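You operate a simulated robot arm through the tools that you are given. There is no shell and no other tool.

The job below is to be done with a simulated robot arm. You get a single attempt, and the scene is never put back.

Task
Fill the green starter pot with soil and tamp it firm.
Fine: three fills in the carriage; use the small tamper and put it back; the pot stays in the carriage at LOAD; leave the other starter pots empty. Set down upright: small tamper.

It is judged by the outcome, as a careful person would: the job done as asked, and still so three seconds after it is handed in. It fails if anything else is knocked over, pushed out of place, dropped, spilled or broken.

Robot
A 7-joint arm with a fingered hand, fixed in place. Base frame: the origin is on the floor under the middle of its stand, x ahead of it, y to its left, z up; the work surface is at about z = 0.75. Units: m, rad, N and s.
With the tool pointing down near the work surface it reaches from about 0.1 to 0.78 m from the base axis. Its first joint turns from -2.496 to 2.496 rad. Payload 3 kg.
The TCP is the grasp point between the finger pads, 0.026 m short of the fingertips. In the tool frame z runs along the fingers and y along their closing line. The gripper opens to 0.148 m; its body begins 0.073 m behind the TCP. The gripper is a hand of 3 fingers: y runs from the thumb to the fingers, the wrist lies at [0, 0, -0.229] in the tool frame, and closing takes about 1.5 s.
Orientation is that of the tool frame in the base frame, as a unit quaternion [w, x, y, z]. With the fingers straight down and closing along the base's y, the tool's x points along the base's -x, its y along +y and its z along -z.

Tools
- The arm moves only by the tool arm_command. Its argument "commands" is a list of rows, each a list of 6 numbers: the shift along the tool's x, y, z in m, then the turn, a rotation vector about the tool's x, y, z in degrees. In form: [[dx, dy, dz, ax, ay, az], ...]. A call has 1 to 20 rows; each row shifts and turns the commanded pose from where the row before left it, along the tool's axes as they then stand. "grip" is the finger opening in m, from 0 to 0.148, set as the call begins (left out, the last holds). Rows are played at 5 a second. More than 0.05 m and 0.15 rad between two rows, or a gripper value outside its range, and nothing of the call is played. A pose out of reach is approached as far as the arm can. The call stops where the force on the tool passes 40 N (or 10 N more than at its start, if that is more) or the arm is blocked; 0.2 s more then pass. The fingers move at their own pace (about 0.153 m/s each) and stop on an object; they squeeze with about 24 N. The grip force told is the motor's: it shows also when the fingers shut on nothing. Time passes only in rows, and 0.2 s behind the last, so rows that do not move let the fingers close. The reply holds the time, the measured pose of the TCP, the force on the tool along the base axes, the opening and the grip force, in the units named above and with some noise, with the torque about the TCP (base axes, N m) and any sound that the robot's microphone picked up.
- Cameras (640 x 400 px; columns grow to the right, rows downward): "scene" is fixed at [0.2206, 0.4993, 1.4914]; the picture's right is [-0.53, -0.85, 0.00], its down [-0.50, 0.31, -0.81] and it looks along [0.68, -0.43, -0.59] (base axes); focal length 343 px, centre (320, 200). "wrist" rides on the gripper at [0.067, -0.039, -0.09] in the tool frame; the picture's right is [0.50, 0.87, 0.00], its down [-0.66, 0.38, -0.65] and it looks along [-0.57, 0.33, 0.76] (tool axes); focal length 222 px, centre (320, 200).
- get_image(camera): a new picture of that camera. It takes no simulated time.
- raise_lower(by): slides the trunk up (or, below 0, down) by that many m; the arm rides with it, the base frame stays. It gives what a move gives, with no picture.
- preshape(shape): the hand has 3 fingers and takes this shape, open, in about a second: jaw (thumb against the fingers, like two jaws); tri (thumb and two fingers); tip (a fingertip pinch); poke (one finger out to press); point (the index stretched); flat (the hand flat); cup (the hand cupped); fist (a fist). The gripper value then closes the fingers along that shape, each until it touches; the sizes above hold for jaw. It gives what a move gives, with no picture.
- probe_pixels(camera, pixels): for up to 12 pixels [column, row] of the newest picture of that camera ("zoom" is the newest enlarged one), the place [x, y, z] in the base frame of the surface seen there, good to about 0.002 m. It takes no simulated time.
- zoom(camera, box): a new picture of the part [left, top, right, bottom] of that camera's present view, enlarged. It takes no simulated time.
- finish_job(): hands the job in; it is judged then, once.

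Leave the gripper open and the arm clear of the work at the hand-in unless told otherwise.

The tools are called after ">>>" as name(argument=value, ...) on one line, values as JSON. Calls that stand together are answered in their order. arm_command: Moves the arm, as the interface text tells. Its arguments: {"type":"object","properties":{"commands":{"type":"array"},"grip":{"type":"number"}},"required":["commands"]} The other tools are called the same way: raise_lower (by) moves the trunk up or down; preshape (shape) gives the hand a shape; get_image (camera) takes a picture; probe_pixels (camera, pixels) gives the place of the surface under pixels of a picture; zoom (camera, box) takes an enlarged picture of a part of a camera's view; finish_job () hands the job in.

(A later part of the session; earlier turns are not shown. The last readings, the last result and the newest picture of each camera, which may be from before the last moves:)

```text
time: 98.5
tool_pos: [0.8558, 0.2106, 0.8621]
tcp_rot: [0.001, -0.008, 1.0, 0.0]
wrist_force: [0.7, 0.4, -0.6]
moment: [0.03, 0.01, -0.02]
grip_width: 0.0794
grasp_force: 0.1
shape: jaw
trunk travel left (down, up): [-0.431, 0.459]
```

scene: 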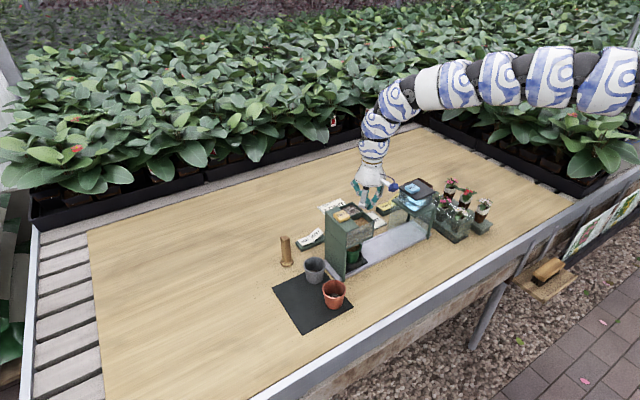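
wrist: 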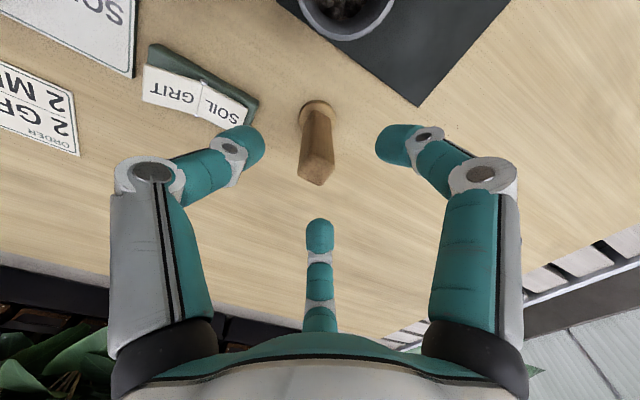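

>>> arm_command(commands=[[-0.0025, 0.001, 0, 0, 0, 0], [-0.0025, 0.001, 0, 0, 0, 0], [0, 0, 0, 0, 0, 0]])

```text
time: 99.3
tool_pos: [0.8569, 0.211, 0.8618]
tcp_rot: [0.0, -0.009, 1.0, -0.001]
wrist_force: [0.2, -0.8, 0.3]
moment: [-0.01, -0.02, 0.03]
grip_width: 0.0794
grasp_force: 0.0
shape: jaw
out of reach, approached as far as the arm can: row 1
trunk travel left (down, up): [-0.431, 0.459]
```

Stuck at 0.857. A small outward tilt of the tool (4° about its y) will give the missing reach while the tamper itself stays vertical; doing this now, then shifting +0.004 in x.

>>> arm_command(commands=[[0, 0, 0, 0, -2, 0], [0, 0, 0, 0, -2, 0], [-0.002, 0.0008, 0.0001, 0, 0, 0], [-0.002, 0.0007, 0.0001, 0, 0, 0], [0, 0, 0, 0, 0, 0]])

>>> arm_command(commands=[[0, 0, 0, 0, 0, 0]])

>>> get_image(camera="wrist")

>>> zoom(camera="scene", box=[230, 190, 358, 270])

```text
time: 100.5
tool_pos: [0.8639, 0.2115, 0.8621]
tcp_rot: [0.036, -0.008, 0.999, -0.001]
wrist_force: [-0.3, 0.7, 0.3]
moment: [-0.01, 0.03, 0.03]
grip_width: 0.0796
grasp_force: 0.1
shape: jaw
trunk travel left (down, up): [-0.431, 0.459]
```

```text
time: 100.9
tool_pos: [0.8642, 0.2129, 0.8613]
tcp_rot: [0.035, -0.009, 0.999, -0.001]
wrist_force: [0.2, -0.5, 0.6]
moment: [0.02, -0.02, -0.01]
grip_width: 0.0798
grasp_force: 0.0
shape: jaw
trunk travel left (down, up): [-0.431, 0.459]
```

```text
taken
```

wrist: 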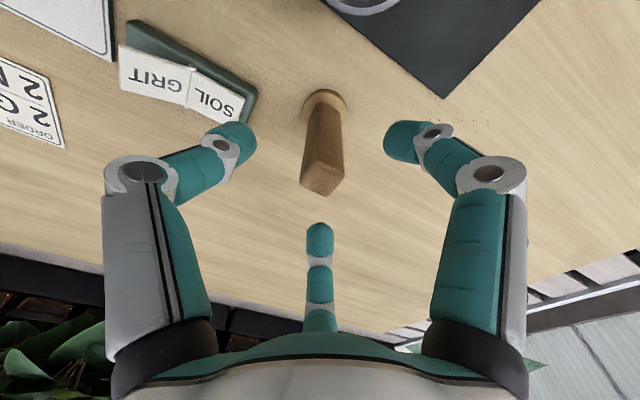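

```text
5.00 times, centred on (294, 230) of scene
```

zoom: 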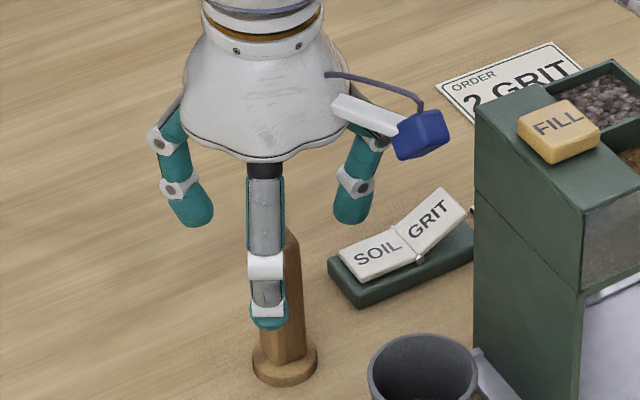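

Now at x≈0.864 with 4° tilt. I centre it (−0.0046 in x) and descend straight to TCP z≈0.828.

>>> arm_command(commands=[[0.0046, 0.0003, -0.0003, 0, 0, 0], [0.0008, 0, 0.0113, 0, 0, 0], [0.0008, 0, 0.0113, 0, 0, 0], [0.0008, 0, 0.0113, 0, 0, 0], [0, 0, 0, 0, 0, 0]])

>>> arm_command(commands=[[0, 0, 0, 0, 0, 0]])

>>> get_image(camera="wrist")

>>> zoom(camera="scene", box=[230, 200, 358, 280])

```text
time: 102.1
tool_pos: [0.8585, 0.2128, 0.8287]
tcp_rot: [0.035, -0.008, 0.999, -0.001]
wrist_force: [-0.5, -0.3, 1.3]
moment: [0.02, -0.01, 0.01]
grip_width: 0.0795
grasp_force: 0.2
shape: jaw
trunk travel left (down, up): [-0.431, 0.459]
```

```text
time: 102.5
tool_pos: [0.8591, 0.2141, 0.8268]
tcp_rot: [0.035, -0.008, 0.999, -0.001]
wrist_force: [1.1, -0.2, 0.4]
moment: [0.01, 0.01, -0.02]
grip_width: 0.0797
grasp_force: 0.0
shape: jaw
trunk travel left (down, up): [-0.431, 0.459]
```

```text
taken
```

wrist: 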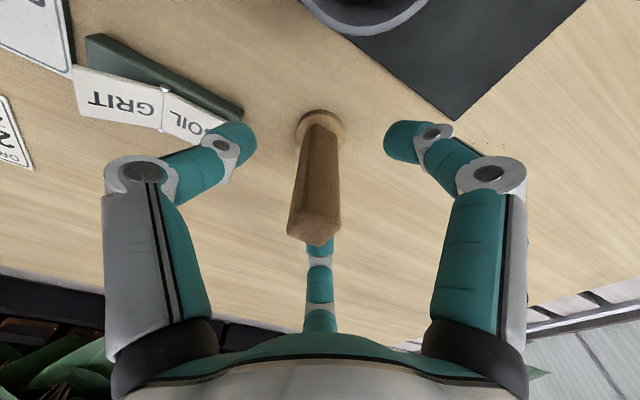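

```text
5.00 times, centred on (294, 240) of scene
```

zoom: 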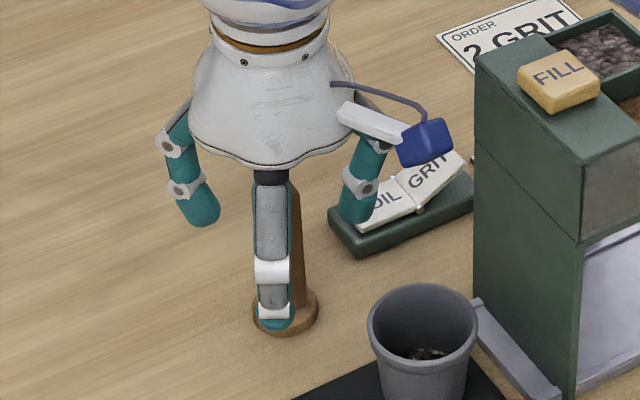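

Zooming on the shaft's top to check how well it is centred between the fingers.

>>> zoom(camera="wrist", box=[224, 100, 416, 260])

>>> probe_pixels(camera="wrist", pixels=[[315, 228], [292, 230], [338, 222], [318, 242], [320, 213], [305, 160], [335, 160], [250, 140], [390, 145]])

```text
2.50 times, centred on (320, 180) of wrist
```

zoom: 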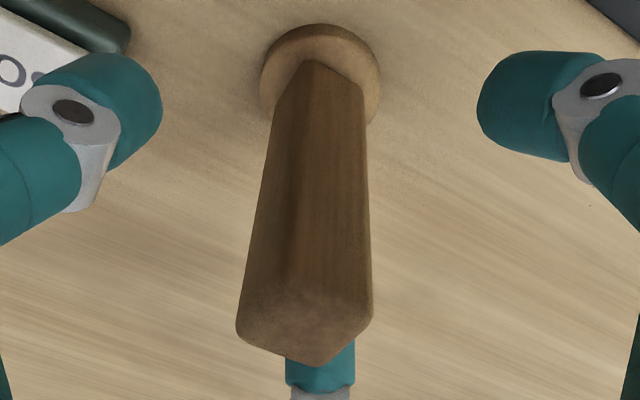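

```text
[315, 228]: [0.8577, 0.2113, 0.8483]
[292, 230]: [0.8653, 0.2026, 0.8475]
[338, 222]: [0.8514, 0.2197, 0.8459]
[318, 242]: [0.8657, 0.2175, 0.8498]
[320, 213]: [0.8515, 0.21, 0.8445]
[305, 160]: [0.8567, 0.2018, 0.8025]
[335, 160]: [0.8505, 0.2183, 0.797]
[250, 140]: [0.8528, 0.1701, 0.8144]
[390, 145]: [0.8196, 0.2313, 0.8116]
```

Shaft centre reads (0.8603, 0.2115); shifting (+0.001, −0.0018) and closing the fingers gently.

>>> arm_command(commands=[[-0.001, -0.0018, 0, 0, 0, 0], [0, 0, 0, 0, 0, 0]])

>>> arm_command(commands=[[0, 0, 0, 0, 0, 0], [0, 0, 0, 0, 0, 0], [0, 0, 0, 0, 0, 0], [0, 0, 0, 0, 0, 0], [0, 0, 0, 0, 0, 0], [0, 0, 0, 0, 0, 0], [0, 0, 0, 0, 0, 0]], grip=0.005)

>>> get_image(camera="wrist")

>>> zoom(camera="scene", box=[230, 200, 358, 280])

```text
time: 103.1
tool_pos: [0.86, 0.2113, 0.8275]
tcp_rot: [0.035, -0.008, 0.999, -0.001]
wrist_force: [-0.2, 0.9, 0.4]
moment: [-0.04, 0.0, 0.0]
grip_width: 0.0798
grasp_force: 0.0
shape: jaw
trunk travel left (down, up): [-0.431, 0.459]
```

```text
time: 104.7
tool_pos: [0.8597, 0.212, 0.8272]
tcp_rot: [0.035, -0.008, 0.999, -0.001]
wrist_force: [0.1, 0.3, 0.0]
moment: [0.03, 0.02, 0.01]
grip_width: 0.0185
grasp_force: 23.6
shape: jaw
trunk travel left (down, up): [-0.431, 0.459]
```

```text
taken
```

wrist: 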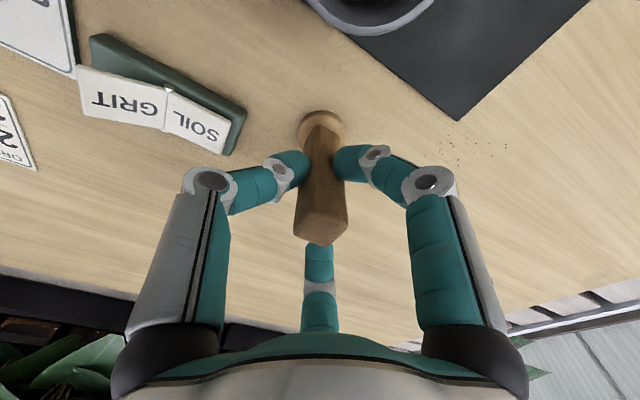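

```text
5.00 times, centred on (294, 240) of scene
```

zoom: 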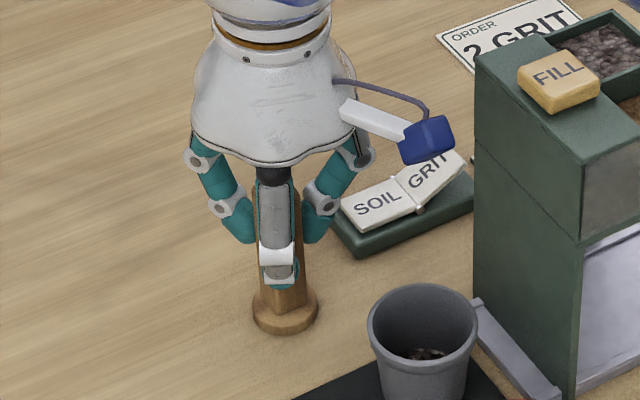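

Gripped firmly at 0.0185 with the tamper upright. Lifting 0.03 m straight up and checking it hangs vertical.

>>> arm_command(commands=[[-0.0004, 0, -0.006, 0, 0, 0], [-0.0007, 0, -0.01, 0, 0, 0], [-0.001, 0, -0.014, 0, 0, 0], [0, 0, 0, 0, 0, 0]])

>>> zoom(camera="scene", box=[230, 190, 358, 270])

>>> get_image(camera="wrist")

```text
time: 105.7
tool_pos: [0.8601, 0.2113, 0.8566]
tcp_rot: [0.035, -0.009, 0.999, 0.0]
wrist_force: [-0.2, -0.6, -0.4]
moment: [-0.02, 0.0, 0.05]
grip_width: 0.0185
grasp_force: 24.2
shape: jaw
trunk travel left (down, up): [-0.431, 0.459]
```

```text
5.00 times, centred on (294, 230) of scene
```

zoom: 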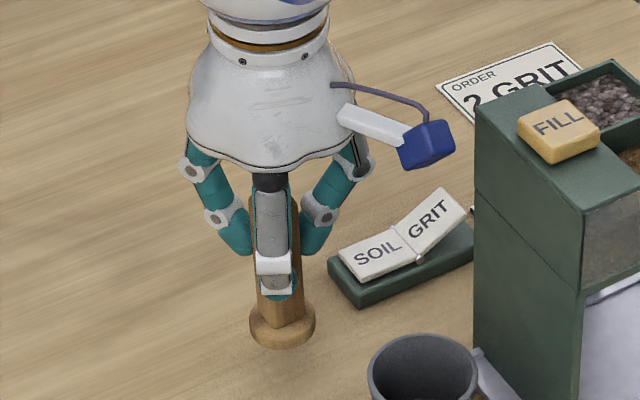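

```text
taken
```

wrist: 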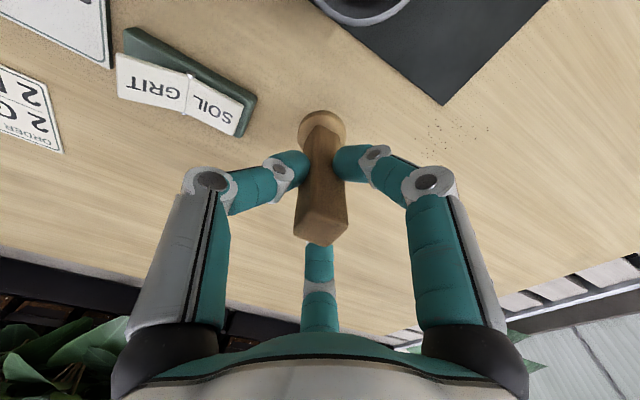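

Tamper hangs upright. Raising the trunk 0.1 m (TCP ≈0.957, tamper bottom ≈0.88) and travelling behind the hopper in −y to y≈-0.05.

>>> raise_lower(by=0.1)

>>> arm_command(commands=[[0.0007, -0.0374, 0, 0, 0, 0], [0.0007, -0.0374, 0, 0, 0, 0], [0.0007, -0.0374, 0, 0, 0, 0], [0.0007, -0.0374, 0, 0, 0, 0], [0.0007, -0.0374, 0, 0, 0, 0], [0.0007, -0.0374, 0, 0, 0, 0], [0.0007, -0.0374, 0, 0, 0, 0], [0, 0, 0, 0, 0, 0]])

>>> get_image(camera="scene")

```text
time: 107.0
tool_pos: [0.8614, 0.2116, 0.9579]
tcp_rot: [0.035, -0.008, 0.999, -0.001]
wrist_force: [-0.3, -0.2, -1.0]
moment: [-0.03, 0.01, 0.03]
grip_width: 0.0187
grasp_force: 24.0
shape: jaw
trunk travel left (down, up): [-0.531, 0.359]
```

```text
time: 108.8
tool_pos: [0.8598, -0.0512, 0.9589]
tcp_rot: [0.035, -0.009, 0.999, 0.0]
wrist_force: [-1.4, 0.1, -0.7]
moment: [0.01, -0.02, 0.01]
grip_width: 0.0186
grasp_force: 24.1
shape: jaw
trunk travel left (down, up): [-0.531, 0.359]
```

```text
taken
```

scene: 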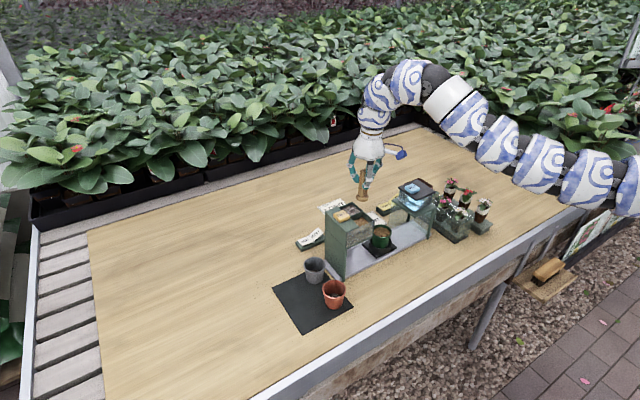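

Probing the arm's lower outline near (500,165), (540,183), (590,203) to be sure it stays above the plants, before raising the trunk again.

>>> probe_pixels(camera="scene", pixels=[[465, 135], [495, 163], [540, 185], [590, 203], [430, 110], [480, 210], [452, 186]])

```text
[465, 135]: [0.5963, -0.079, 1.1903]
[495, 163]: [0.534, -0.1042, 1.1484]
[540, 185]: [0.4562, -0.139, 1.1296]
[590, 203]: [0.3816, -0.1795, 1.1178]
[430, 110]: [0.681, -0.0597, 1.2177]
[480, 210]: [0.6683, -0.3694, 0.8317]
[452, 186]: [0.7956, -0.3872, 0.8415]
```

Arm is safely high. Raising the trunk 0.15 m and lowering the arm by the same, to make the shorter radius reachable.

>>> raise_lower(by=0.15)

>>> arm_command(commands=[[0.0021, 0, 0.03, 0, 0, 0], [0.0021, 0, 0.03, 0, 0, 0], [0.0021, 0, 0.03, 0, 0, 0], [0.0021, 0, 0.03, 0, 0, 0], [0.0021, 0, 0.03, 0, 0, 0], [0, 0, 0, 0, 0, 0]])

```text
time: 110.6
tool_pos: [0.8593, -0.0497, 1.1085]
tcp_rot: [0.036, -0.008, 0.999, -0.001]
wrist_force: [-0.4, 0.2, -0.3]
moment: [0.01, -0.04, -0.01]
grip_width: 0.0184
grasp_force: 23.6
shape: jaw
trunk travel left (down, up): [-0.681, 0.209]
```

```text
time: 112.0
tool_pos: [0.8575, -0.0503, 0.9582]
tcp_rot: [0.035, -0.009, 0.999, 0.0]
wrist_force: [-0.5, -0.1, -0.5]
moment: [0.02, -0.02, 0.0]
grip_width: 0.0185
grasp_force: 23.6
shape: jaw
trunk travel left (down, up): [-0.681, 0.209]
```

Now moving −x over the pot to TCP (0.759, -0.050) at z≈0.958 (tamper bottom ≈0.88, pot rim 0.828).

>>> arm_command(commands=[[0.0246, 0.0004, -0.0017, 0, 0, 0], [0.0246, 0.0004, -0.0017, 0, 0, 0], [0.0246, 0.0004, -0.0017, 0, 0, 0], [0.0246, 0.0004, -0.0017, 0, 0, 0], [0, 0, 0, 0, 0, 0], [0, 0, 0, 0, 0, 0]])

>>> get_image(camera="wrist")

>>> zoom(camera="scene", box=[320, 170, 448, 270])

```text
time: 112.5
tool_pos: [0.82, 0.0235, 0.9392]
tcp_rot: [0.035, -0.023, 0.996, 0.08]
wrist_force: [11.6, -35.4, 13.4]
moment: [-0.81, -0.1, 0.38]
grip_width: 0.0192
grasp_force: 24.0
shape: jaw
trunk travel left (down, up): [-0.681, 0.209]
stopped in row 2: the force on the tool passed its limit at 120 N (the readings are from after the stop); the commanded pose is now the measured one
```

```text
taken
```

wrist: 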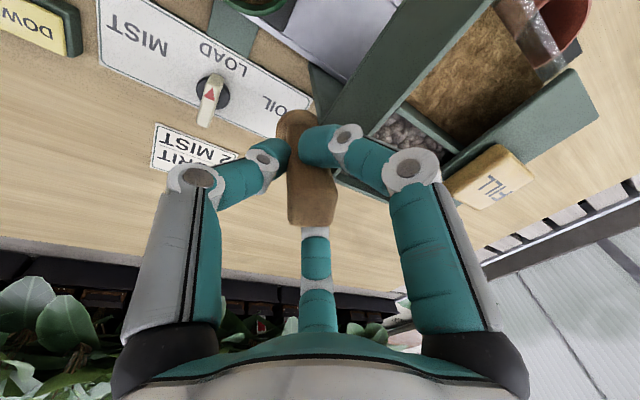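

```text
4.00 times, centred on (384, 220) of scene
```

zoom: 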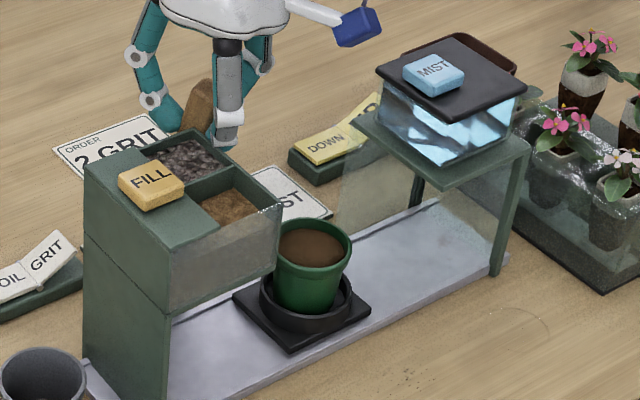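

The arm made an unexpected configuration jump and the hand touched the hopper's back corner; it stopped. The tamper is still held. Let me look closely before moving.

>>> zoom(camera="wrist", box=[200, 60, 440, 260])

>>> zoom(camera="scene", box=[330, 165, 410, 225])

>>> get_image(camera="scene")

```text
2.00 times, centred on (320, 160) of wrist
```

zoom: 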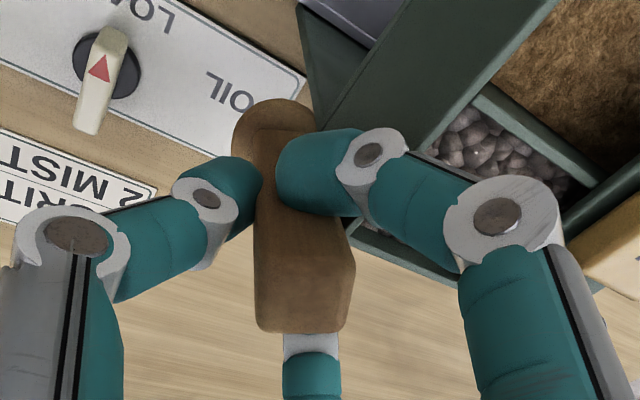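

```text
6.67 times, centred on (370, 195) of scene
```

zoom: 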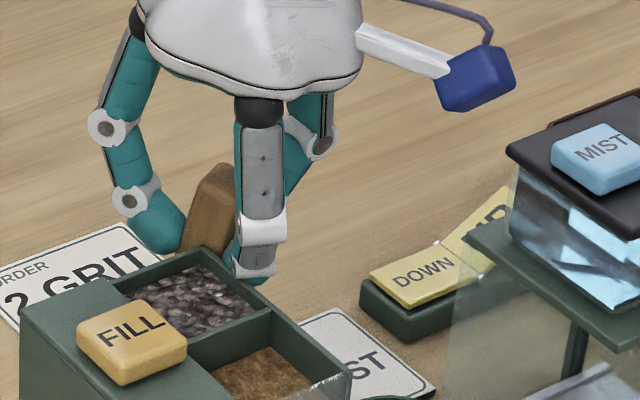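

```text
taken
```

scene: 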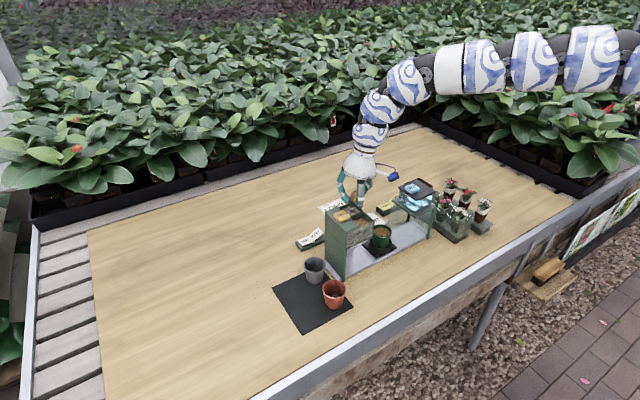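

The tamper has swivelled somewhat in the grip. I probe it: top end near wrist px (310,220), shaft (305,190), base disc (297,118).

>>> probe_pixels(camera="wrist", pixels=[[310, 221], [293, 215], [330, 215], [312, 195], [298, 175], [300, 160], [297, 120], [285, 125], [305, 112], [290, 135], [330, 190], [318, 205]])

>>> probe_pixels(camera="scene", pixels=[[362, 190], [360, 193], [364, 192], [357, 200], [361, 200], [359, 204]])

```text
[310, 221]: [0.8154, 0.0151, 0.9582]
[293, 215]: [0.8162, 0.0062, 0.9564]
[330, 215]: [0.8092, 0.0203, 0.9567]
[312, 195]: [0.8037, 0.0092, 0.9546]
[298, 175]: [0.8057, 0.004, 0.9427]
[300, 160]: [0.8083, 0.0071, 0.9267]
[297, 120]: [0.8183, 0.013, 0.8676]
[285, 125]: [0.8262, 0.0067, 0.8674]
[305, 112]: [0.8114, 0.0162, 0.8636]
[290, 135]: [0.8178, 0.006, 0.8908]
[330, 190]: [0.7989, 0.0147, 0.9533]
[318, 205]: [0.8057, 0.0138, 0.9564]
```

```text
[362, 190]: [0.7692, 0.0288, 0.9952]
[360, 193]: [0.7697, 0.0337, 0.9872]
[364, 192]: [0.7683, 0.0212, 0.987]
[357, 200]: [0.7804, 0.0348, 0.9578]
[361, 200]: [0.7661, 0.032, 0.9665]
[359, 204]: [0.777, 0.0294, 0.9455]
```

The tamper now leans ~10° in the hand and is pressing the hopper's back corner. I relieve the contact with small moves away (+x, −y, up).

>>> arm_command(commands=[[-0.0019, -0.0057, -0.0028, 0, 0, 0], [-0.0019, -0.0057, -0.0028, 0, 0, 0]])

```text
time: 113.1
tool_pos: [0.8194, 0.0201, 0.9426]
tcp_rot: [0.03, -0.028, 0.996, 0.084]
wrist_force: [10.4, -17.8, -7.0]
moment: [-0.34, -0.34, 0.11]
grip_width: 0.0181
grasp_force: 24.1
shape: jaw
trunk travel left (down, up): [-0.681, 0.209]
```

Force halved. Continuing away from the hopper.

>>> arm_command(commands=[[-0.0036, -0.0055, -0.0022, 0, 0, 0], [-0.0036, -0.0055, -0.0022, 0, 0, 0], [0, 0, 0, 0, 0, 0]])

>>> zoom(camera="wrist", box=[160, 60, 480, 260])

```text
time: 113.9
tool_pos: [0.8259, 0.0115, 0.9459]
tcp_rot: [0.031, -0.029, 0.996, 0.082]
wrist_force: [2.3, 0.7, -0.5]
moment: [0.03, -0.13, -0.03]
grip_width: 0.0157
grasp_force: 23.7
shape: jaw
trunk travel left (down, up): [-0.681, 0.209]
```

```text
2.00 times, centred on (320, 160) of wrist
```

zoom: 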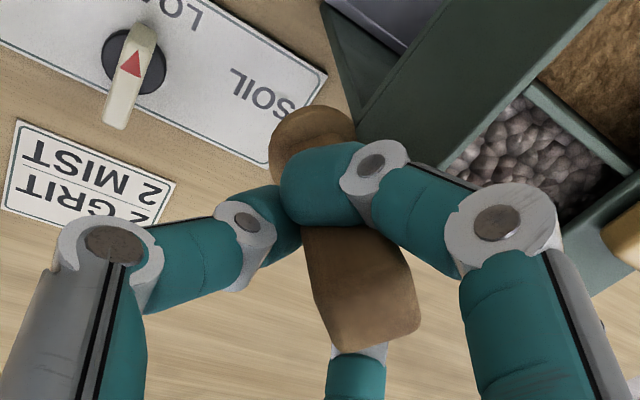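

Free of contact now (forces ~0), but the tamper sits skewed in the grip. I'll measure its axis to plan setting it down upright and re-gripping. Zooming and probing.

>>> zoom(camera="wrist", box=[272, 100, 384, 240])

>>> probe_pixels(camera="wrist", pixels=[[296, 130], [300, 118], [315, 113], [330, 118], [297, 140], [315, 125], [330, 232], [368, 222], [345, 205], [362, 185], [315, 190], [340, 180]])

>>> get_image(camera="scene")

>>> zoom(camera="scene", box=[330, 165, 410, 225])

```text
2.86 times, centred on (328, 170) of wrist
```

zoom: 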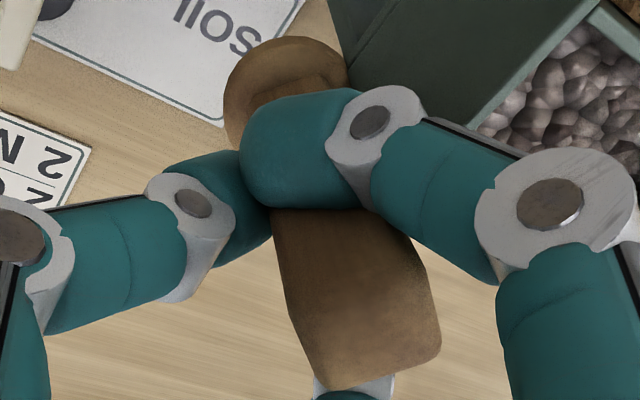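

```text
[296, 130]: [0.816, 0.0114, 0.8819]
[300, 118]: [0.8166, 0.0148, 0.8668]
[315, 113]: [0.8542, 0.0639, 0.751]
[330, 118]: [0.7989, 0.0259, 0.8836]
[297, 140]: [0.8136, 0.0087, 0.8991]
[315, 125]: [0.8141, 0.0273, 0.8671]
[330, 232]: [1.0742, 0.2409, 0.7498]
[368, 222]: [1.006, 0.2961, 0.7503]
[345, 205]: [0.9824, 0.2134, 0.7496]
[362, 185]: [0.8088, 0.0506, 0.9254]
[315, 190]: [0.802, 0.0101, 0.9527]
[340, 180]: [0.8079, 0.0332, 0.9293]
```

```text
taken
```

scene: 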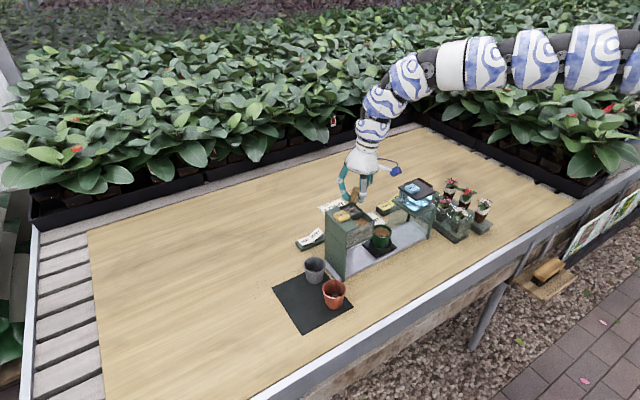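

```text
6.67 times, centred on (370, 195) of scene
```

zoom: 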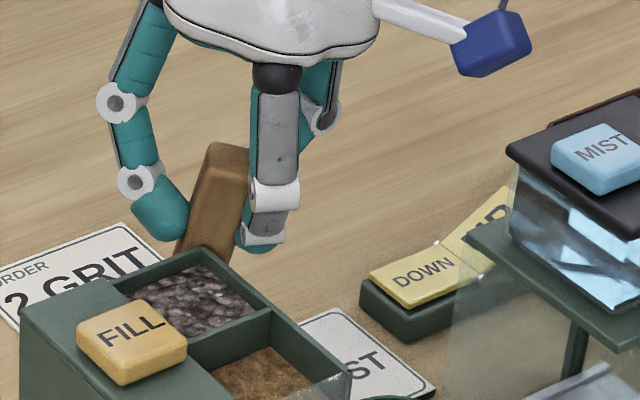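

The probe used the older wrist picture. Taking a new wrist picture and probing the tamper again.

>>> get_image(camera="wrist")

>>> probe_pixels(camera="wrist", pixels=[[296, 130], [304, 120], [315, 114], [328, 118], [297, 140], [315, 128], [325, 230], [345, 222], [345, 205], [340, 190], [322, 185], [328, 210]])

>>> probe_pixels(camera="zoom", pixels=[[212, 150], [230, 148], [248, 155], [200, 190], [225, 190], [185, 240], [215, 235], [205, 215], [240, 180]])

```text
taken
```

wrist: 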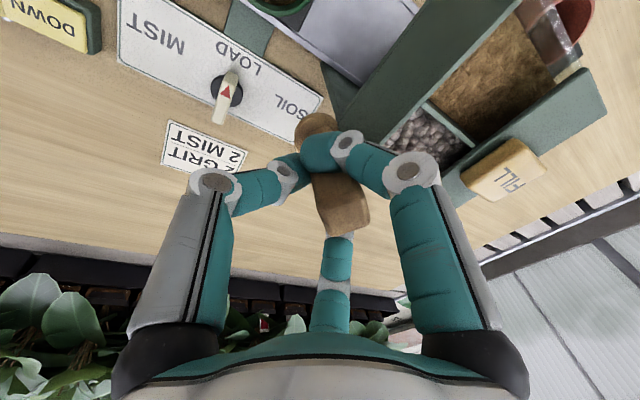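

```text
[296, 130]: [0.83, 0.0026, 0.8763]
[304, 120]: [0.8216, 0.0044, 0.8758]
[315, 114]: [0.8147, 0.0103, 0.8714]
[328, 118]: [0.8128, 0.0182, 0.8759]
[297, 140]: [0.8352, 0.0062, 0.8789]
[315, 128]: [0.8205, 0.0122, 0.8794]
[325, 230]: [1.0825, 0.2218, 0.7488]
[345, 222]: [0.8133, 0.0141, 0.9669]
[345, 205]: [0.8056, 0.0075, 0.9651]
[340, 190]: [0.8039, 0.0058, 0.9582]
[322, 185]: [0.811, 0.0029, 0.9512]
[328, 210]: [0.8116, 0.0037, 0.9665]
```

```text
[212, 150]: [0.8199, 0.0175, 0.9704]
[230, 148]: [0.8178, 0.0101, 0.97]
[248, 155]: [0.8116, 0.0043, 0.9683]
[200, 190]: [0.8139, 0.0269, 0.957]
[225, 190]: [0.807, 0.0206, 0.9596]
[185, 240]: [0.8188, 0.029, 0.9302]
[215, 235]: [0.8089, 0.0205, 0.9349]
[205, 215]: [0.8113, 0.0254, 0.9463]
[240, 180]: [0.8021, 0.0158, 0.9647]
```

The tamper's axis leans ~12° (top toward −x,−y). I'll move away into open space behind the hopper (+0.04 x, +0.03 z) in small steps, checking for any further jump.

>>> arm_command(commands=[[-0.0104, -0.0007, -0.007, 0, 0, 0], [-0.0104, -0.0007, -0.007, 0, 0, 0]])

>>> arm_command(commands=[[-0.0104, -0.0007, -0.007, 0, 0, 0], [-0.0104, -0.0007, -0.007, 0, 0, 0], [0, 0, 0, 0, 0, 0]])

```text
time: 114.5
tool_pos: [0.8452, 0.0061, 0.9615]
tcp_rot: [0.031, -0.027, 0.996, 0.082]
wrist_force: [-0.2, -0.2, -0.8]
moment: [0.01, 0.0, 0.0]
grip_width: 0.0147
grasp_force: 24.2
shape: jaw
trunk travel left (down, up): [-0.681, 0.209]
```

```text
time: 115.3
tool_pos: [0.8652, 0.0051, 0.9761]
tcp_rot: [0.032, -0.027, 0.996, 0.082]
wrist_force: [-0.1, 0.5, -1.4]
moment: [-0.04, 0.0, -0.01]
grip_width: 0.0147
grasp_force: 24.2
shape: jaw
trunk travel left (down, up): [-0.681, 0.209]
```

Moving smoothly. Checking the tamper's hold again.

>>> get_image(camera="wrist")

>>> zoom(camera="scene", box=[320, 150, 416, 220])

```text
taken
```

wrist: 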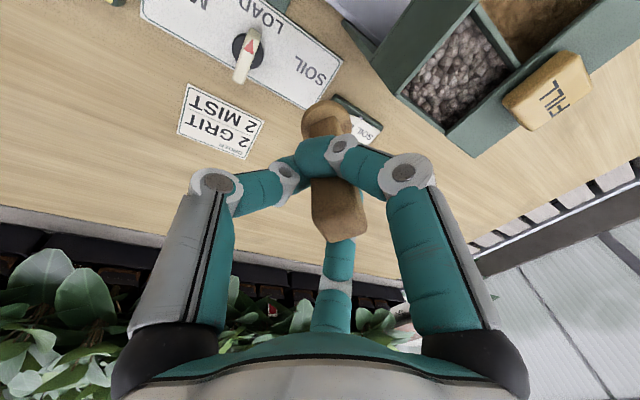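

```text
5.71 times, centred on (368, 185) of scene
```

zoom: 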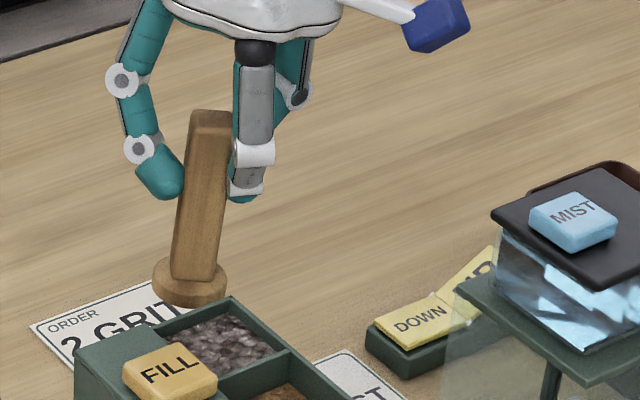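

The tamper is held at its upper half, tilted. Probing it in the scene zoom: base ellipse (153,283), (227,280), (190,303); shaft along edges; top (212,113).

>>> probe_pixels(camera="zoom", pixels=[[155, 283], [225, 280], [190, 303], [165, 270], [195, 113], [232, 114], [212, 118], [185, 200], [215, 200], [205, 270], [177, 265], [200, 160]])

>>> probe_pixels(camera="wrist", pixels=[[305, 125], [315, 105], [335, 102], [348, 115], [325, 120], [320, 235], [345, 240], [362, 230], [340, 215], [318, 200], [335, 190], [350, 190]])

```text
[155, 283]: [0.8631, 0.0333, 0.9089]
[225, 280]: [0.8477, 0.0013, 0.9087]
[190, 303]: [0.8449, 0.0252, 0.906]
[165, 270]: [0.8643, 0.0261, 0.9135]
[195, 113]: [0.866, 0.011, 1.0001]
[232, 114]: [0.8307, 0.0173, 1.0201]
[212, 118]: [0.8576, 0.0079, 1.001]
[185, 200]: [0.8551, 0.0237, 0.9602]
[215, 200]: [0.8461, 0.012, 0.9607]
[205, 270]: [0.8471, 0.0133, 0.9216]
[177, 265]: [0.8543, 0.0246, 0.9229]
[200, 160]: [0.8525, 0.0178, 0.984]
```

```text
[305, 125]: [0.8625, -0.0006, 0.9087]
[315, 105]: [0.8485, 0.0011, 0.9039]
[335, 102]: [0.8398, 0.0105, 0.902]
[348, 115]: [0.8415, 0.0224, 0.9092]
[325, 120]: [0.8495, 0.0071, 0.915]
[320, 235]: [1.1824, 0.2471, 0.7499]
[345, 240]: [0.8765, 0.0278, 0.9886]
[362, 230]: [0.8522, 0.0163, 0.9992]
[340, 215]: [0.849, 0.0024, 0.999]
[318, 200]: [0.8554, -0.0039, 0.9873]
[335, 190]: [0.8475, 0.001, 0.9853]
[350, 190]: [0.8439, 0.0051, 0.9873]
```

The tamper is in fact nearly vertical now (lean ~3°), although the hand is tilted. I'll carry it back behind the hopper to its original spot in small steps, set it down there and grip it afresh.

>>> arm_command(commands=[[-0.001, 0.0164, 0.0028, 0, 0, 0], [-0.001, 0.0164, 0.0028, 0, 0, 0], [-0.001, 0.0164, 0.0028, 0, 0, 0]])

>>> arm_command(commands=[[-0.001, 0.0164, 0.0028, 0, 0, 0], [-0.001, 0.0164, 0.0028, 0, 0, 0], [-0.001, 0.0164, 0.0028, 0, 0, 0], [-0.001, 0.0164, 0.0028, 0, 0, 0]])

>>> arm_command(commands=[[-0.001, 0.0164, 0.0028, 0, 0, 0], [-0.001, 0.0164, 0.0028, 0, 0, 0], [-0.001, 0.0164, 0.0028, 0, 0, 0], [-0.001, 0.0164, 0.0028, 0, 0, 0], [-0.001, 0.0164, 0.0028, 0, 0, 0], [0, 0, 0, 0, 0, 0]])

```text
time: 116.1
tool_pos: [0.8661, 0.0538, 0.9768]
tcp_rot: [0.03, -0.027, 0.996, 0.082]
wrist_force: [0.8, -0.8, -0.5]
moment: [-0.01, 0.0, -0.01]
grip_width: 0.0145
grasp_force: 23.5
shape: jaw
trunk travel left (down, up): [-0.681, 0.209]
```

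```text
time: 117.1
tool_pos: [0.8692, 0.1192, 0.9758]
tcp_rot: [0.032, -0.027, 0.996, 0.082]
wrist_force: [-0.5, 0.5, -1.1]
moment: [0.01, 0.02, -0.02]
grip_width: 0.0145
grasp_force: 24.3
shape: jaw
trunk travel left (down, up): [-0.681, 0.209]
```

```text
time: 118.5
tool_pos: [0.8685, 0.2051, 0.9744]
tcp_rot: [0.032, -0.028, 0.996, 0.081]
wrist_force: [0.1, 0.3, -0.9]
moment: [-0.01, -0.01, 0.02]
grip_width: 0.0147
grasp_force: 23.5
shape: jaw
trunk travel left (down, up): [-0.681, 0.209]
```

Arrived near its original spot. Lowering the trunk by 0.1 m (tamper bottom then ≈0.80) and looking.

>>> raise_lower(by=-0.1)

>>> get_image(camera="wrist")

>>> zoom(camera="scene", box=[235, 190, 347, 270])

```text
time: 119.8
tool_pos: [0.8688, 0.2054, 0.8728]
tcp_rot: [0.032, -0.027, 0.996, 0.082]
wrist_force: [0.4, -0.3, -1.7]
moment: [0.0, -0.02, 0.02]
grip_width: 0.0146
grasp_force: 23.7
shape: jaw
trunk travel left (down, up): [-0.581, 0.309]
```

```text
taken
```

wrist: 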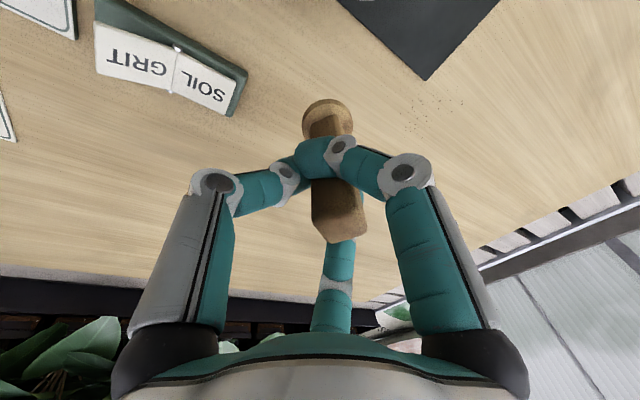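

```text
5.00 times, centred on (291, 230) of scene
```

zoom: 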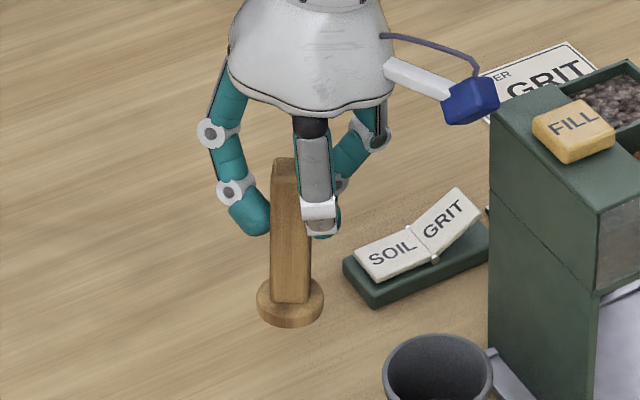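

The tamper looks upright. Probing its base outline and shaft edges for position and height.

>>> probe_pixels(camera="zoom", pixels=[[260, 300], [321, 298], [290, 324], [275, 285], [310, 285], [280, 200], [278, 270], [305, 270], [288, 160], [300, 165], [285, 230], [350, 340]])

```text
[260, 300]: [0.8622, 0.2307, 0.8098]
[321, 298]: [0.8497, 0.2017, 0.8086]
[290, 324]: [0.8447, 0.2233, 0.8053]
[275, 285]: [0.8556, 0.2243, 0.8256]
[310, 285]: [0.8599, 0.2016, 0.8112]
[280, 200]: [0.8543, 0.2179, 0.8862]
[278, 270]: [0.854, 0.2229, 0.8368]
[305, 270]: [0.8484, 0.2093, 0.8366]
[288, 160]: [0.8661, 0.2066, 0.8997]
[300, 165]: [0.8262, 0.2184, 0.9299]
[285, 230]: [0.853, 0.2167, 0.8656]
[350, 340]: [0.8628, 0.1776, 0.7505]
```

Base centre ≈ (0.859, 0.216), bottom z≈0.80, lean ~5° toward −y. I rotate the hand 5° to make the shaft vertical, shift +0.003 in y, then lower 0.042.

>>> arm_command(commands=[[0, 0, 0, 2.5, 0, 0], [0, 0, 0, 2.5, 0, 0], [-0.0012, 0.003, 0.0003, 0, 0, 0], [0, 0, 0, 0, 0, 0]])

>>> arm_command(commands=[[0.0007, -0.0008, 0.0105, 0, 0, 0], [0.0007, -0.0008, 0.0105, 0, 0, 0], [0.0007, -0.0008, 0.0105, 0, 0, 0], [0.0007, -0.0008, 0.0105, 0, 0, 0], [0, 0, 0, 0, 0, 0]])

>>> zoom(camera="scene", box=[235, 200, 347, 280])

```text
time: 120.8
tool_pos: [0.87, 0.2079, 0.8763]
tcp_rot: [0.033, -0.026, 0.998, 0.038]
wrist_force: [-0.6, 0.5, -0.7]
moment: [-0.06, -0.02, -0.03]
grip_width: 0.0143
grasp_force: 23.8
shape: jaw
trunk travel left (down, up): [-0.581, 0.309]
```

```text
time: 122.0
tool_pos: [0.8605, 0.202, 0.8356]
tcp_rot: [0.033, -0.026, 0.998, 0.038]
wrist_force: [-0.6, -0.1, -0.2]
moment: [0.02, -0.01, -0.04]
grip_width: 0.0146
grasp_force: 23.7
shape: jaw
out of reach, approached as far as the arm can: row 1, 3
trunk travel left (down, up): [-0.581, 0.309]
```

```text
5.00 times, centred on (291, 240) of scene
```

zoom: 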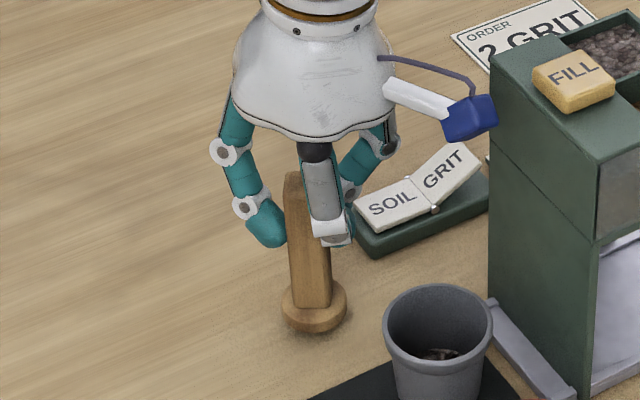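

The reach limit shifted it inwards a little; that's fine for a temporary set-down. Probing base height and lean.

>>> probe_pixels(camera="zoom", pixels=[[284, 305], [345, 302], [315, 328], [300, 200], [305, 290], [330, 285], [298, 250], [325, 260], [293, 178], [315, 340]])

```text
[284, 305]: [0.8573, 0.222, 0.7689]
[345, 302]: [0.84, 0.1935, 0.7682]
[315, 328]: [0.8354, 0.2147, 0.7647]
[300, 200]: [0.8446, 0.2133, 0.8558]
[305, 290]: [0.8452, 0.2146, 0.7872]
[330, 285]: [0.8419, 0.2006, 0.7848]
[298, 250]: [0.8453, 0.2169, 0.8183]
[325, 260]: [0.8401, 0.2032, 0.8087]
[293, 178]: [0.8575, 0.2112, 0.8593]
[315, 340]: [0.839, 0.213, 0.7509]
```

Bottom is ≈0.010 above the table and the shaft is within ~2° of vertical. Lowering in 2–3 mm steps until contact.

>>> arm_command(commands=[[0.0002, -0.0002, 0.003, 0, 0, 0], [0.0002, -0.0002, 0.003, 0, 0, 0], [0.0001, -0.0001, 0.002, 0, 0, 0], [0, 0, 0, 0, 0, 0]])

```text
time: 123.0
tool_pos: [0.8599, 0.2021, 0.8291]
tcp_rot: [0.032, -0.026, 0.998, 0.038]
wrist_force: [-0.2, 0.5, 0.6]
moment: [0.04, 0.03, 0.01]
grip_width: 0.0145
grasp_force: 23.6
shape: jaw
out of reach, approached as far as the arm can: row 1
trunk travel left (down, up): [-0.581, 0.309]
```

>>> arm_command(commands=[[0.0001, -0.0001, 0.002, 0, 0, 0], [0.0001, -0.0001, 0.0015, 0, 0, 0], [0, 0, 0, 0, 0, 0]])

>>> zoom(camera="scene", box=[260, 225, 340, 285])

```text
time: 123.8
tool_pos: [0.8604, 0.2022, 0.8278]
tcp_rot: [0.032, -0.027, 0.998, 0.038]
wrist_force: [-0.1, 0.5, -1.7]
moment: [0.0, 0.0, 0.0]
grip_width: 0.0148
grasp_force: 24.3
shape: jaw
trunk travel left (down, up): [-0.581, 0.309]
```

```text
6.67 times, centred on (300, 255) of scene
```

zoom: 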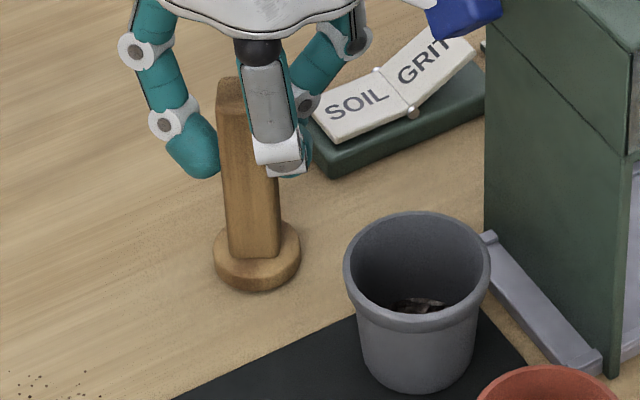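

Only ~1–2 mm left. I'll use tiny trunk moves for the final descent since they don't disturb the arm's joints.

>>> raise_lower(by=-0.002)

>>> raise_lower(by=-0.002)

```text
time: 124.3
tool_pos: [0.8595, 0.202, 0.8264]
tcp_rot: [0.032, -0.026, 0.998, 0.037]
wrist_force: [0.9, 0.1, -0.3]
moment: [0.02, -0.01, 0.0]
grip_width: 0.0145
grasp_force: 24.0
shape: jaw
trunk travel left (down, up): [-0.579, 0.311]
```

```text
time: 124.8
tool_pos: [0.8596, 0.201, 0.8232]
tcp_rot: [0.033, -0.026, 0.998, 0.039]
wrist_force: [-0.4, -1.1, 4.5]
moment: [0.03, 0.02, -0.01]
grip_width: 0.0147
grasp_force: 23.5
shape: jaw
trunk travel left (down, up): [-0.577, 0.313]
```

Contact (4.5 N): the tamper stands on the table. Opening the fingers in stages.

>>> arm_command(commands=[[0, 0, 0, 0, 0, 0], [0, 0, 0, 0, 0, 0]], grip=0.022)

>>> arm_command(commands=[[0, 0, 0, 0, 0, 0], [0, 0, 0, 0, 0, 0]], grip=0.035)

>>> arm_command(commands=[[0, 0, 0, 0, 0, 0], [0, 0, 0, 0, 0, 0], [0, 0, 0, 0, 0, 0]], grip=0.08)

>>> get_image(camera="wrist")

>>> zoom(camera="scene", box=[260, 225, 340, 285])

```text
time: 125.4
tool_pos: [0.8588, 0.2015, 0.8223]
tcp_rot: [0.032, -0.026, 0.998, 0.038]
wrist_force: [0.6, -0.5, 0.0]
moment: [0.02, -0.02, 0.01]
grip_width: 0.0227
grasp_force: 0.0
shape: jaw
trunk travel left (down, up): [-0.577, 0.313]
```

```text
time: 126.0
tool_pos: [0.8584, 0.2024, 0.8237]
tcp_rot: [0.032, -0.027, 0.998, 0.038]
wrist_force: [-0.2, 0.3, -0.3]
moment: [-0.03, -0.02, 0.0]
grip_width: 0.0344
grasp_force: 0.1
shape: jaw
trunk travel left (down, up): [-0.577, 0.313]
```

```text
time: 126.8
tool_pos: [0.859, 0.2023, 0.8241]
tcp_rot: [0.032, -0.026, 0.998, 0.038]
wrist_force: [0.8, -0.5, -0.4]
moment: [0.0, 0.02, 0.02]
grip_width: 0.0797
grasp_force: 0.0
shape: jaw
trunk travel left (down, up): [-0.577, 0.313]
```

```text
taken
```

wrist: 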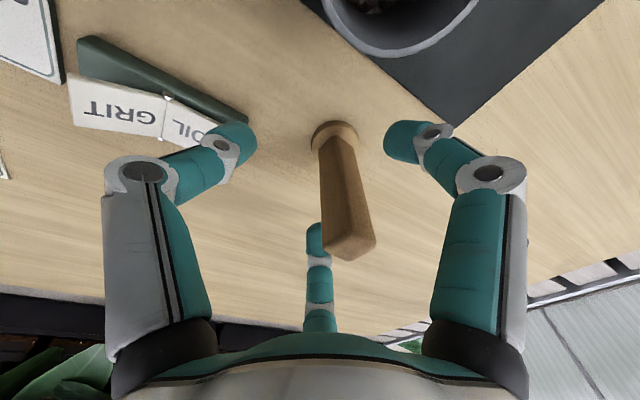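

```text
6.67 times, centred on (300, 255) of scene
```

zoom: 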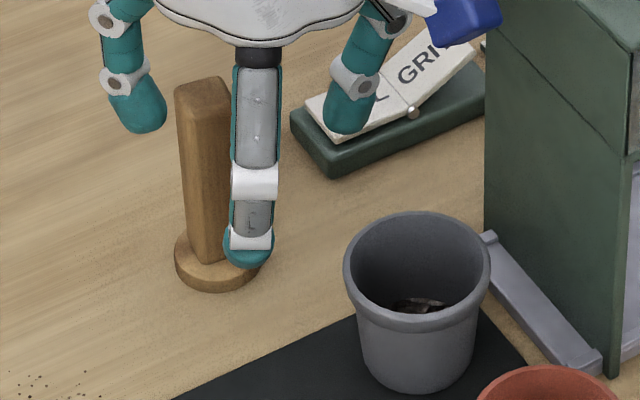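

The tamper stands upright, fingers clear around it. Raising by trunk 0.1 m (pure vertical), then re-measuring.

>>> raise_lower(by=0.1)

>>> get_image(camera="wrist")

>>> zoom(camera="scene", box=[240, 215, 352, 285])

```text
time: 128.2
tool_pos: [0.8594, 0.2019, 0.9236]
tcp_rot: [0.033, -0.026, 0.998, 0.039]
wrist_force: [0.4, 0.2, 0.3]
moment: [-0.01, 0.01, -0.02]
grip_width: 0.0796
grasp_force: 0.1
shape: jaw
trunk travel left (down, up): [-0.677, 0.213]
```

```text
taken
```

wrist: 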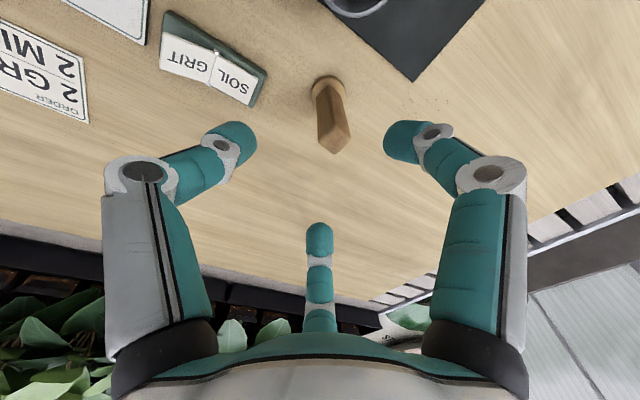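

```text
5.71 times, centred on (296, 250) of scene
```

zoom: 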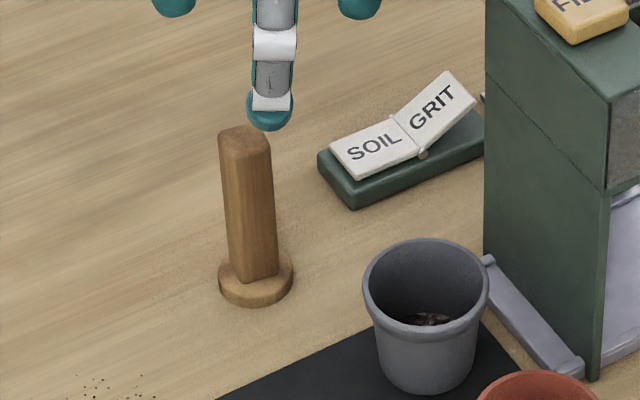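

The tamper is standing well. Probing its top corners and base for its new centre/orientation.

>>> probe_pixels(camera="zoom", pixels=[[220, 140], [246, 130], [268, 138], [243, 155], [244, 143], [222, 275], [291, 272], [255, 302], [230, 200], [260, 200]])

>>> zoom(camera="wrist", box=[288, 60, 384, 160])

```text
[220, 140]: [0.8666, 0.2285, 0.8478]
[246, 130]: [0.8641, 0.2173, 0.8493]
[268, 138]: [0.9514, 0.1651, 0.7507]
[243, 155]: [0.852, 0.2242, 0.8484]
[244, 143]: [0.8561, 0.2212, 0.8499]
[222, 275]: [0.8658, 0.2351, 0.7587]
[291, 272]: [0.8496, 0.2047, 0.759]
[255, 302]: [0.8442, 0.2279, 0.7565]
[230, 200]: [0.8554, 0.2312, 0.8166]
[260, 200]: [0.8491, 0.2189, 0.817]
```

```text
4.00 times, centred on (336, 110) of wrist
```

zoom: 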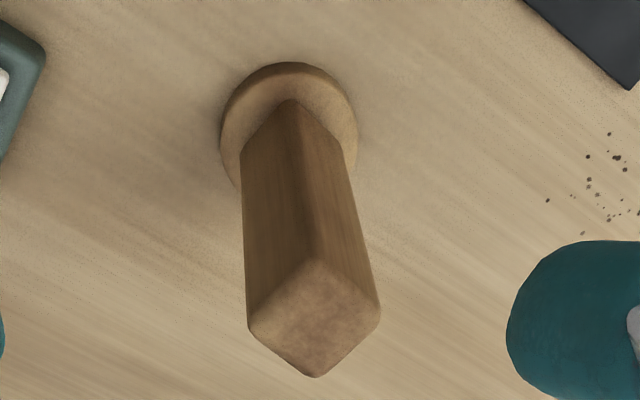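

Probing the top-face corners in this view: (314,264), (376,312), (316,373), (254,324).

>>> probe_pixels(camera="zoom", pixels=[[314, 264], [375, 311], [316, 371], [256, 324], [315, 318], [345, 288], [346, 342], [285, 350], [283, 292], [224, 130], [354, 130], [290, 65]])

```text
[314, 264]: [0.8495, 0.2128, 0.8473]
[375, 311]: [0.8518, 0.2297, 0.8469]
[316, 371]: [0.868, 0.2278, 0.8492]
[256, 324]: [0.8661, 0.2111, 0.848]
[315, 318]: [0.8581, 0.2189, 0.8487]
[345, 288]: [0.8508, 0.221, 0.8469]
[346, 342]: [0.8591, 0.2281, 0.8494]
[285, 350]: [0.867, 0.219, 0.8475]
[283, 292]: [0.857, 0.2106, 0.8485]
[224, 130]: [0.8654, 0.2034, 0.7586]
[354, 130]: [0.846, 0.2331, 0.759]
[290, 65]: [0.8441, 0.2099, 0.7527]
```

Tamper now at (0.859, 0.2204), turned −7°. New approach to avoid the reach limit and jumps: tilt the hand 10° outward (wrist closer in), do arm moves only high up, and use the trunk for vertical moves. First I reorient here in small rows.

>>> arm_command(commands=[[0, 0, 0, 1.41, -1.64, 2.42], [0, 0, 0, 1.41, -1.64, 2.42], [0, 0, 0, 1.41, -1.64, 2.42], [0, 0, 0, 1.41, -1.64, 2.42], [0, 0, 0, 0, 0, 0]])

```text
time: 129.4
tool_pos: [0.8593, 0.2019, 0.9238]
tcp_rot: [0.088, 0.062, 0.994, -0.007]
wrist_force: [0.6, -0.3, 0.0]
moment: [-0.04, -0.03, 0.02]
grip_width: 0.0795
grasp_force: 0.2
shape: jaw
trunk travel left (down, up): [-0.677, 0.213]
```

Orientation is as computed. Shifting to TCP (0.856, 0.221) above the tamper.

>>> arm_command(commands=[[0.0028, 0.0092, -0.0005, 0, 0, 0], [0.0028, 0.0092, -0.0005, 0, 0, 0], [0, 0, 0, 0, 0, 0]])

>>> arm_command(commands=[[0, 0, 0, 0, 0, 0]])

>>> get_image(camera="wrist")

```text
time: 130.2
tool_pos: [0.8568, 0.2209, 0.923]
tcp_rot: [0.088, 0.061, 0.994, -0.007]
wrist_force: [1.1, 0.2, -0.8]
moment: [-0.01, -0.01, -0.04]
grip_width: 0.0796
grasp_force: 0.1
shape: jaw
trunk travel left (down, up): [-0.677, 0.213]
```

```text
time: 130.6
tool_pos: [0.8552, 0.2213, 0.923]
tcp_rot: [0.088, 0.062, 0.994, -0.007]
wrist_force: [0.1, -0.8, -0.1]
moment: [0.01, -0.03, 0.0]
grip_width: 0.0795
grasp_force: 0.0
shape: jaw
trunk travel left (down, up): [-0.677, 0.213]
```

```text
taken
```

wrist: 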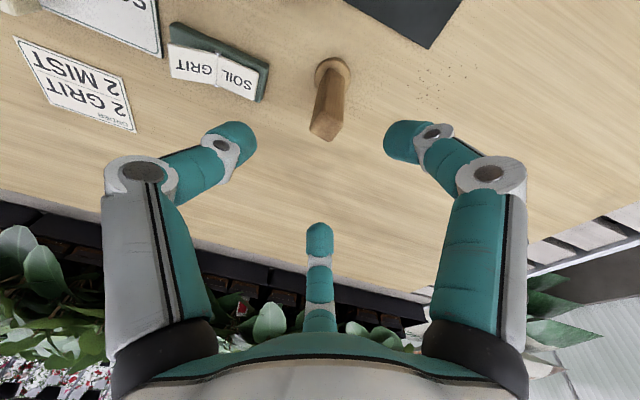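

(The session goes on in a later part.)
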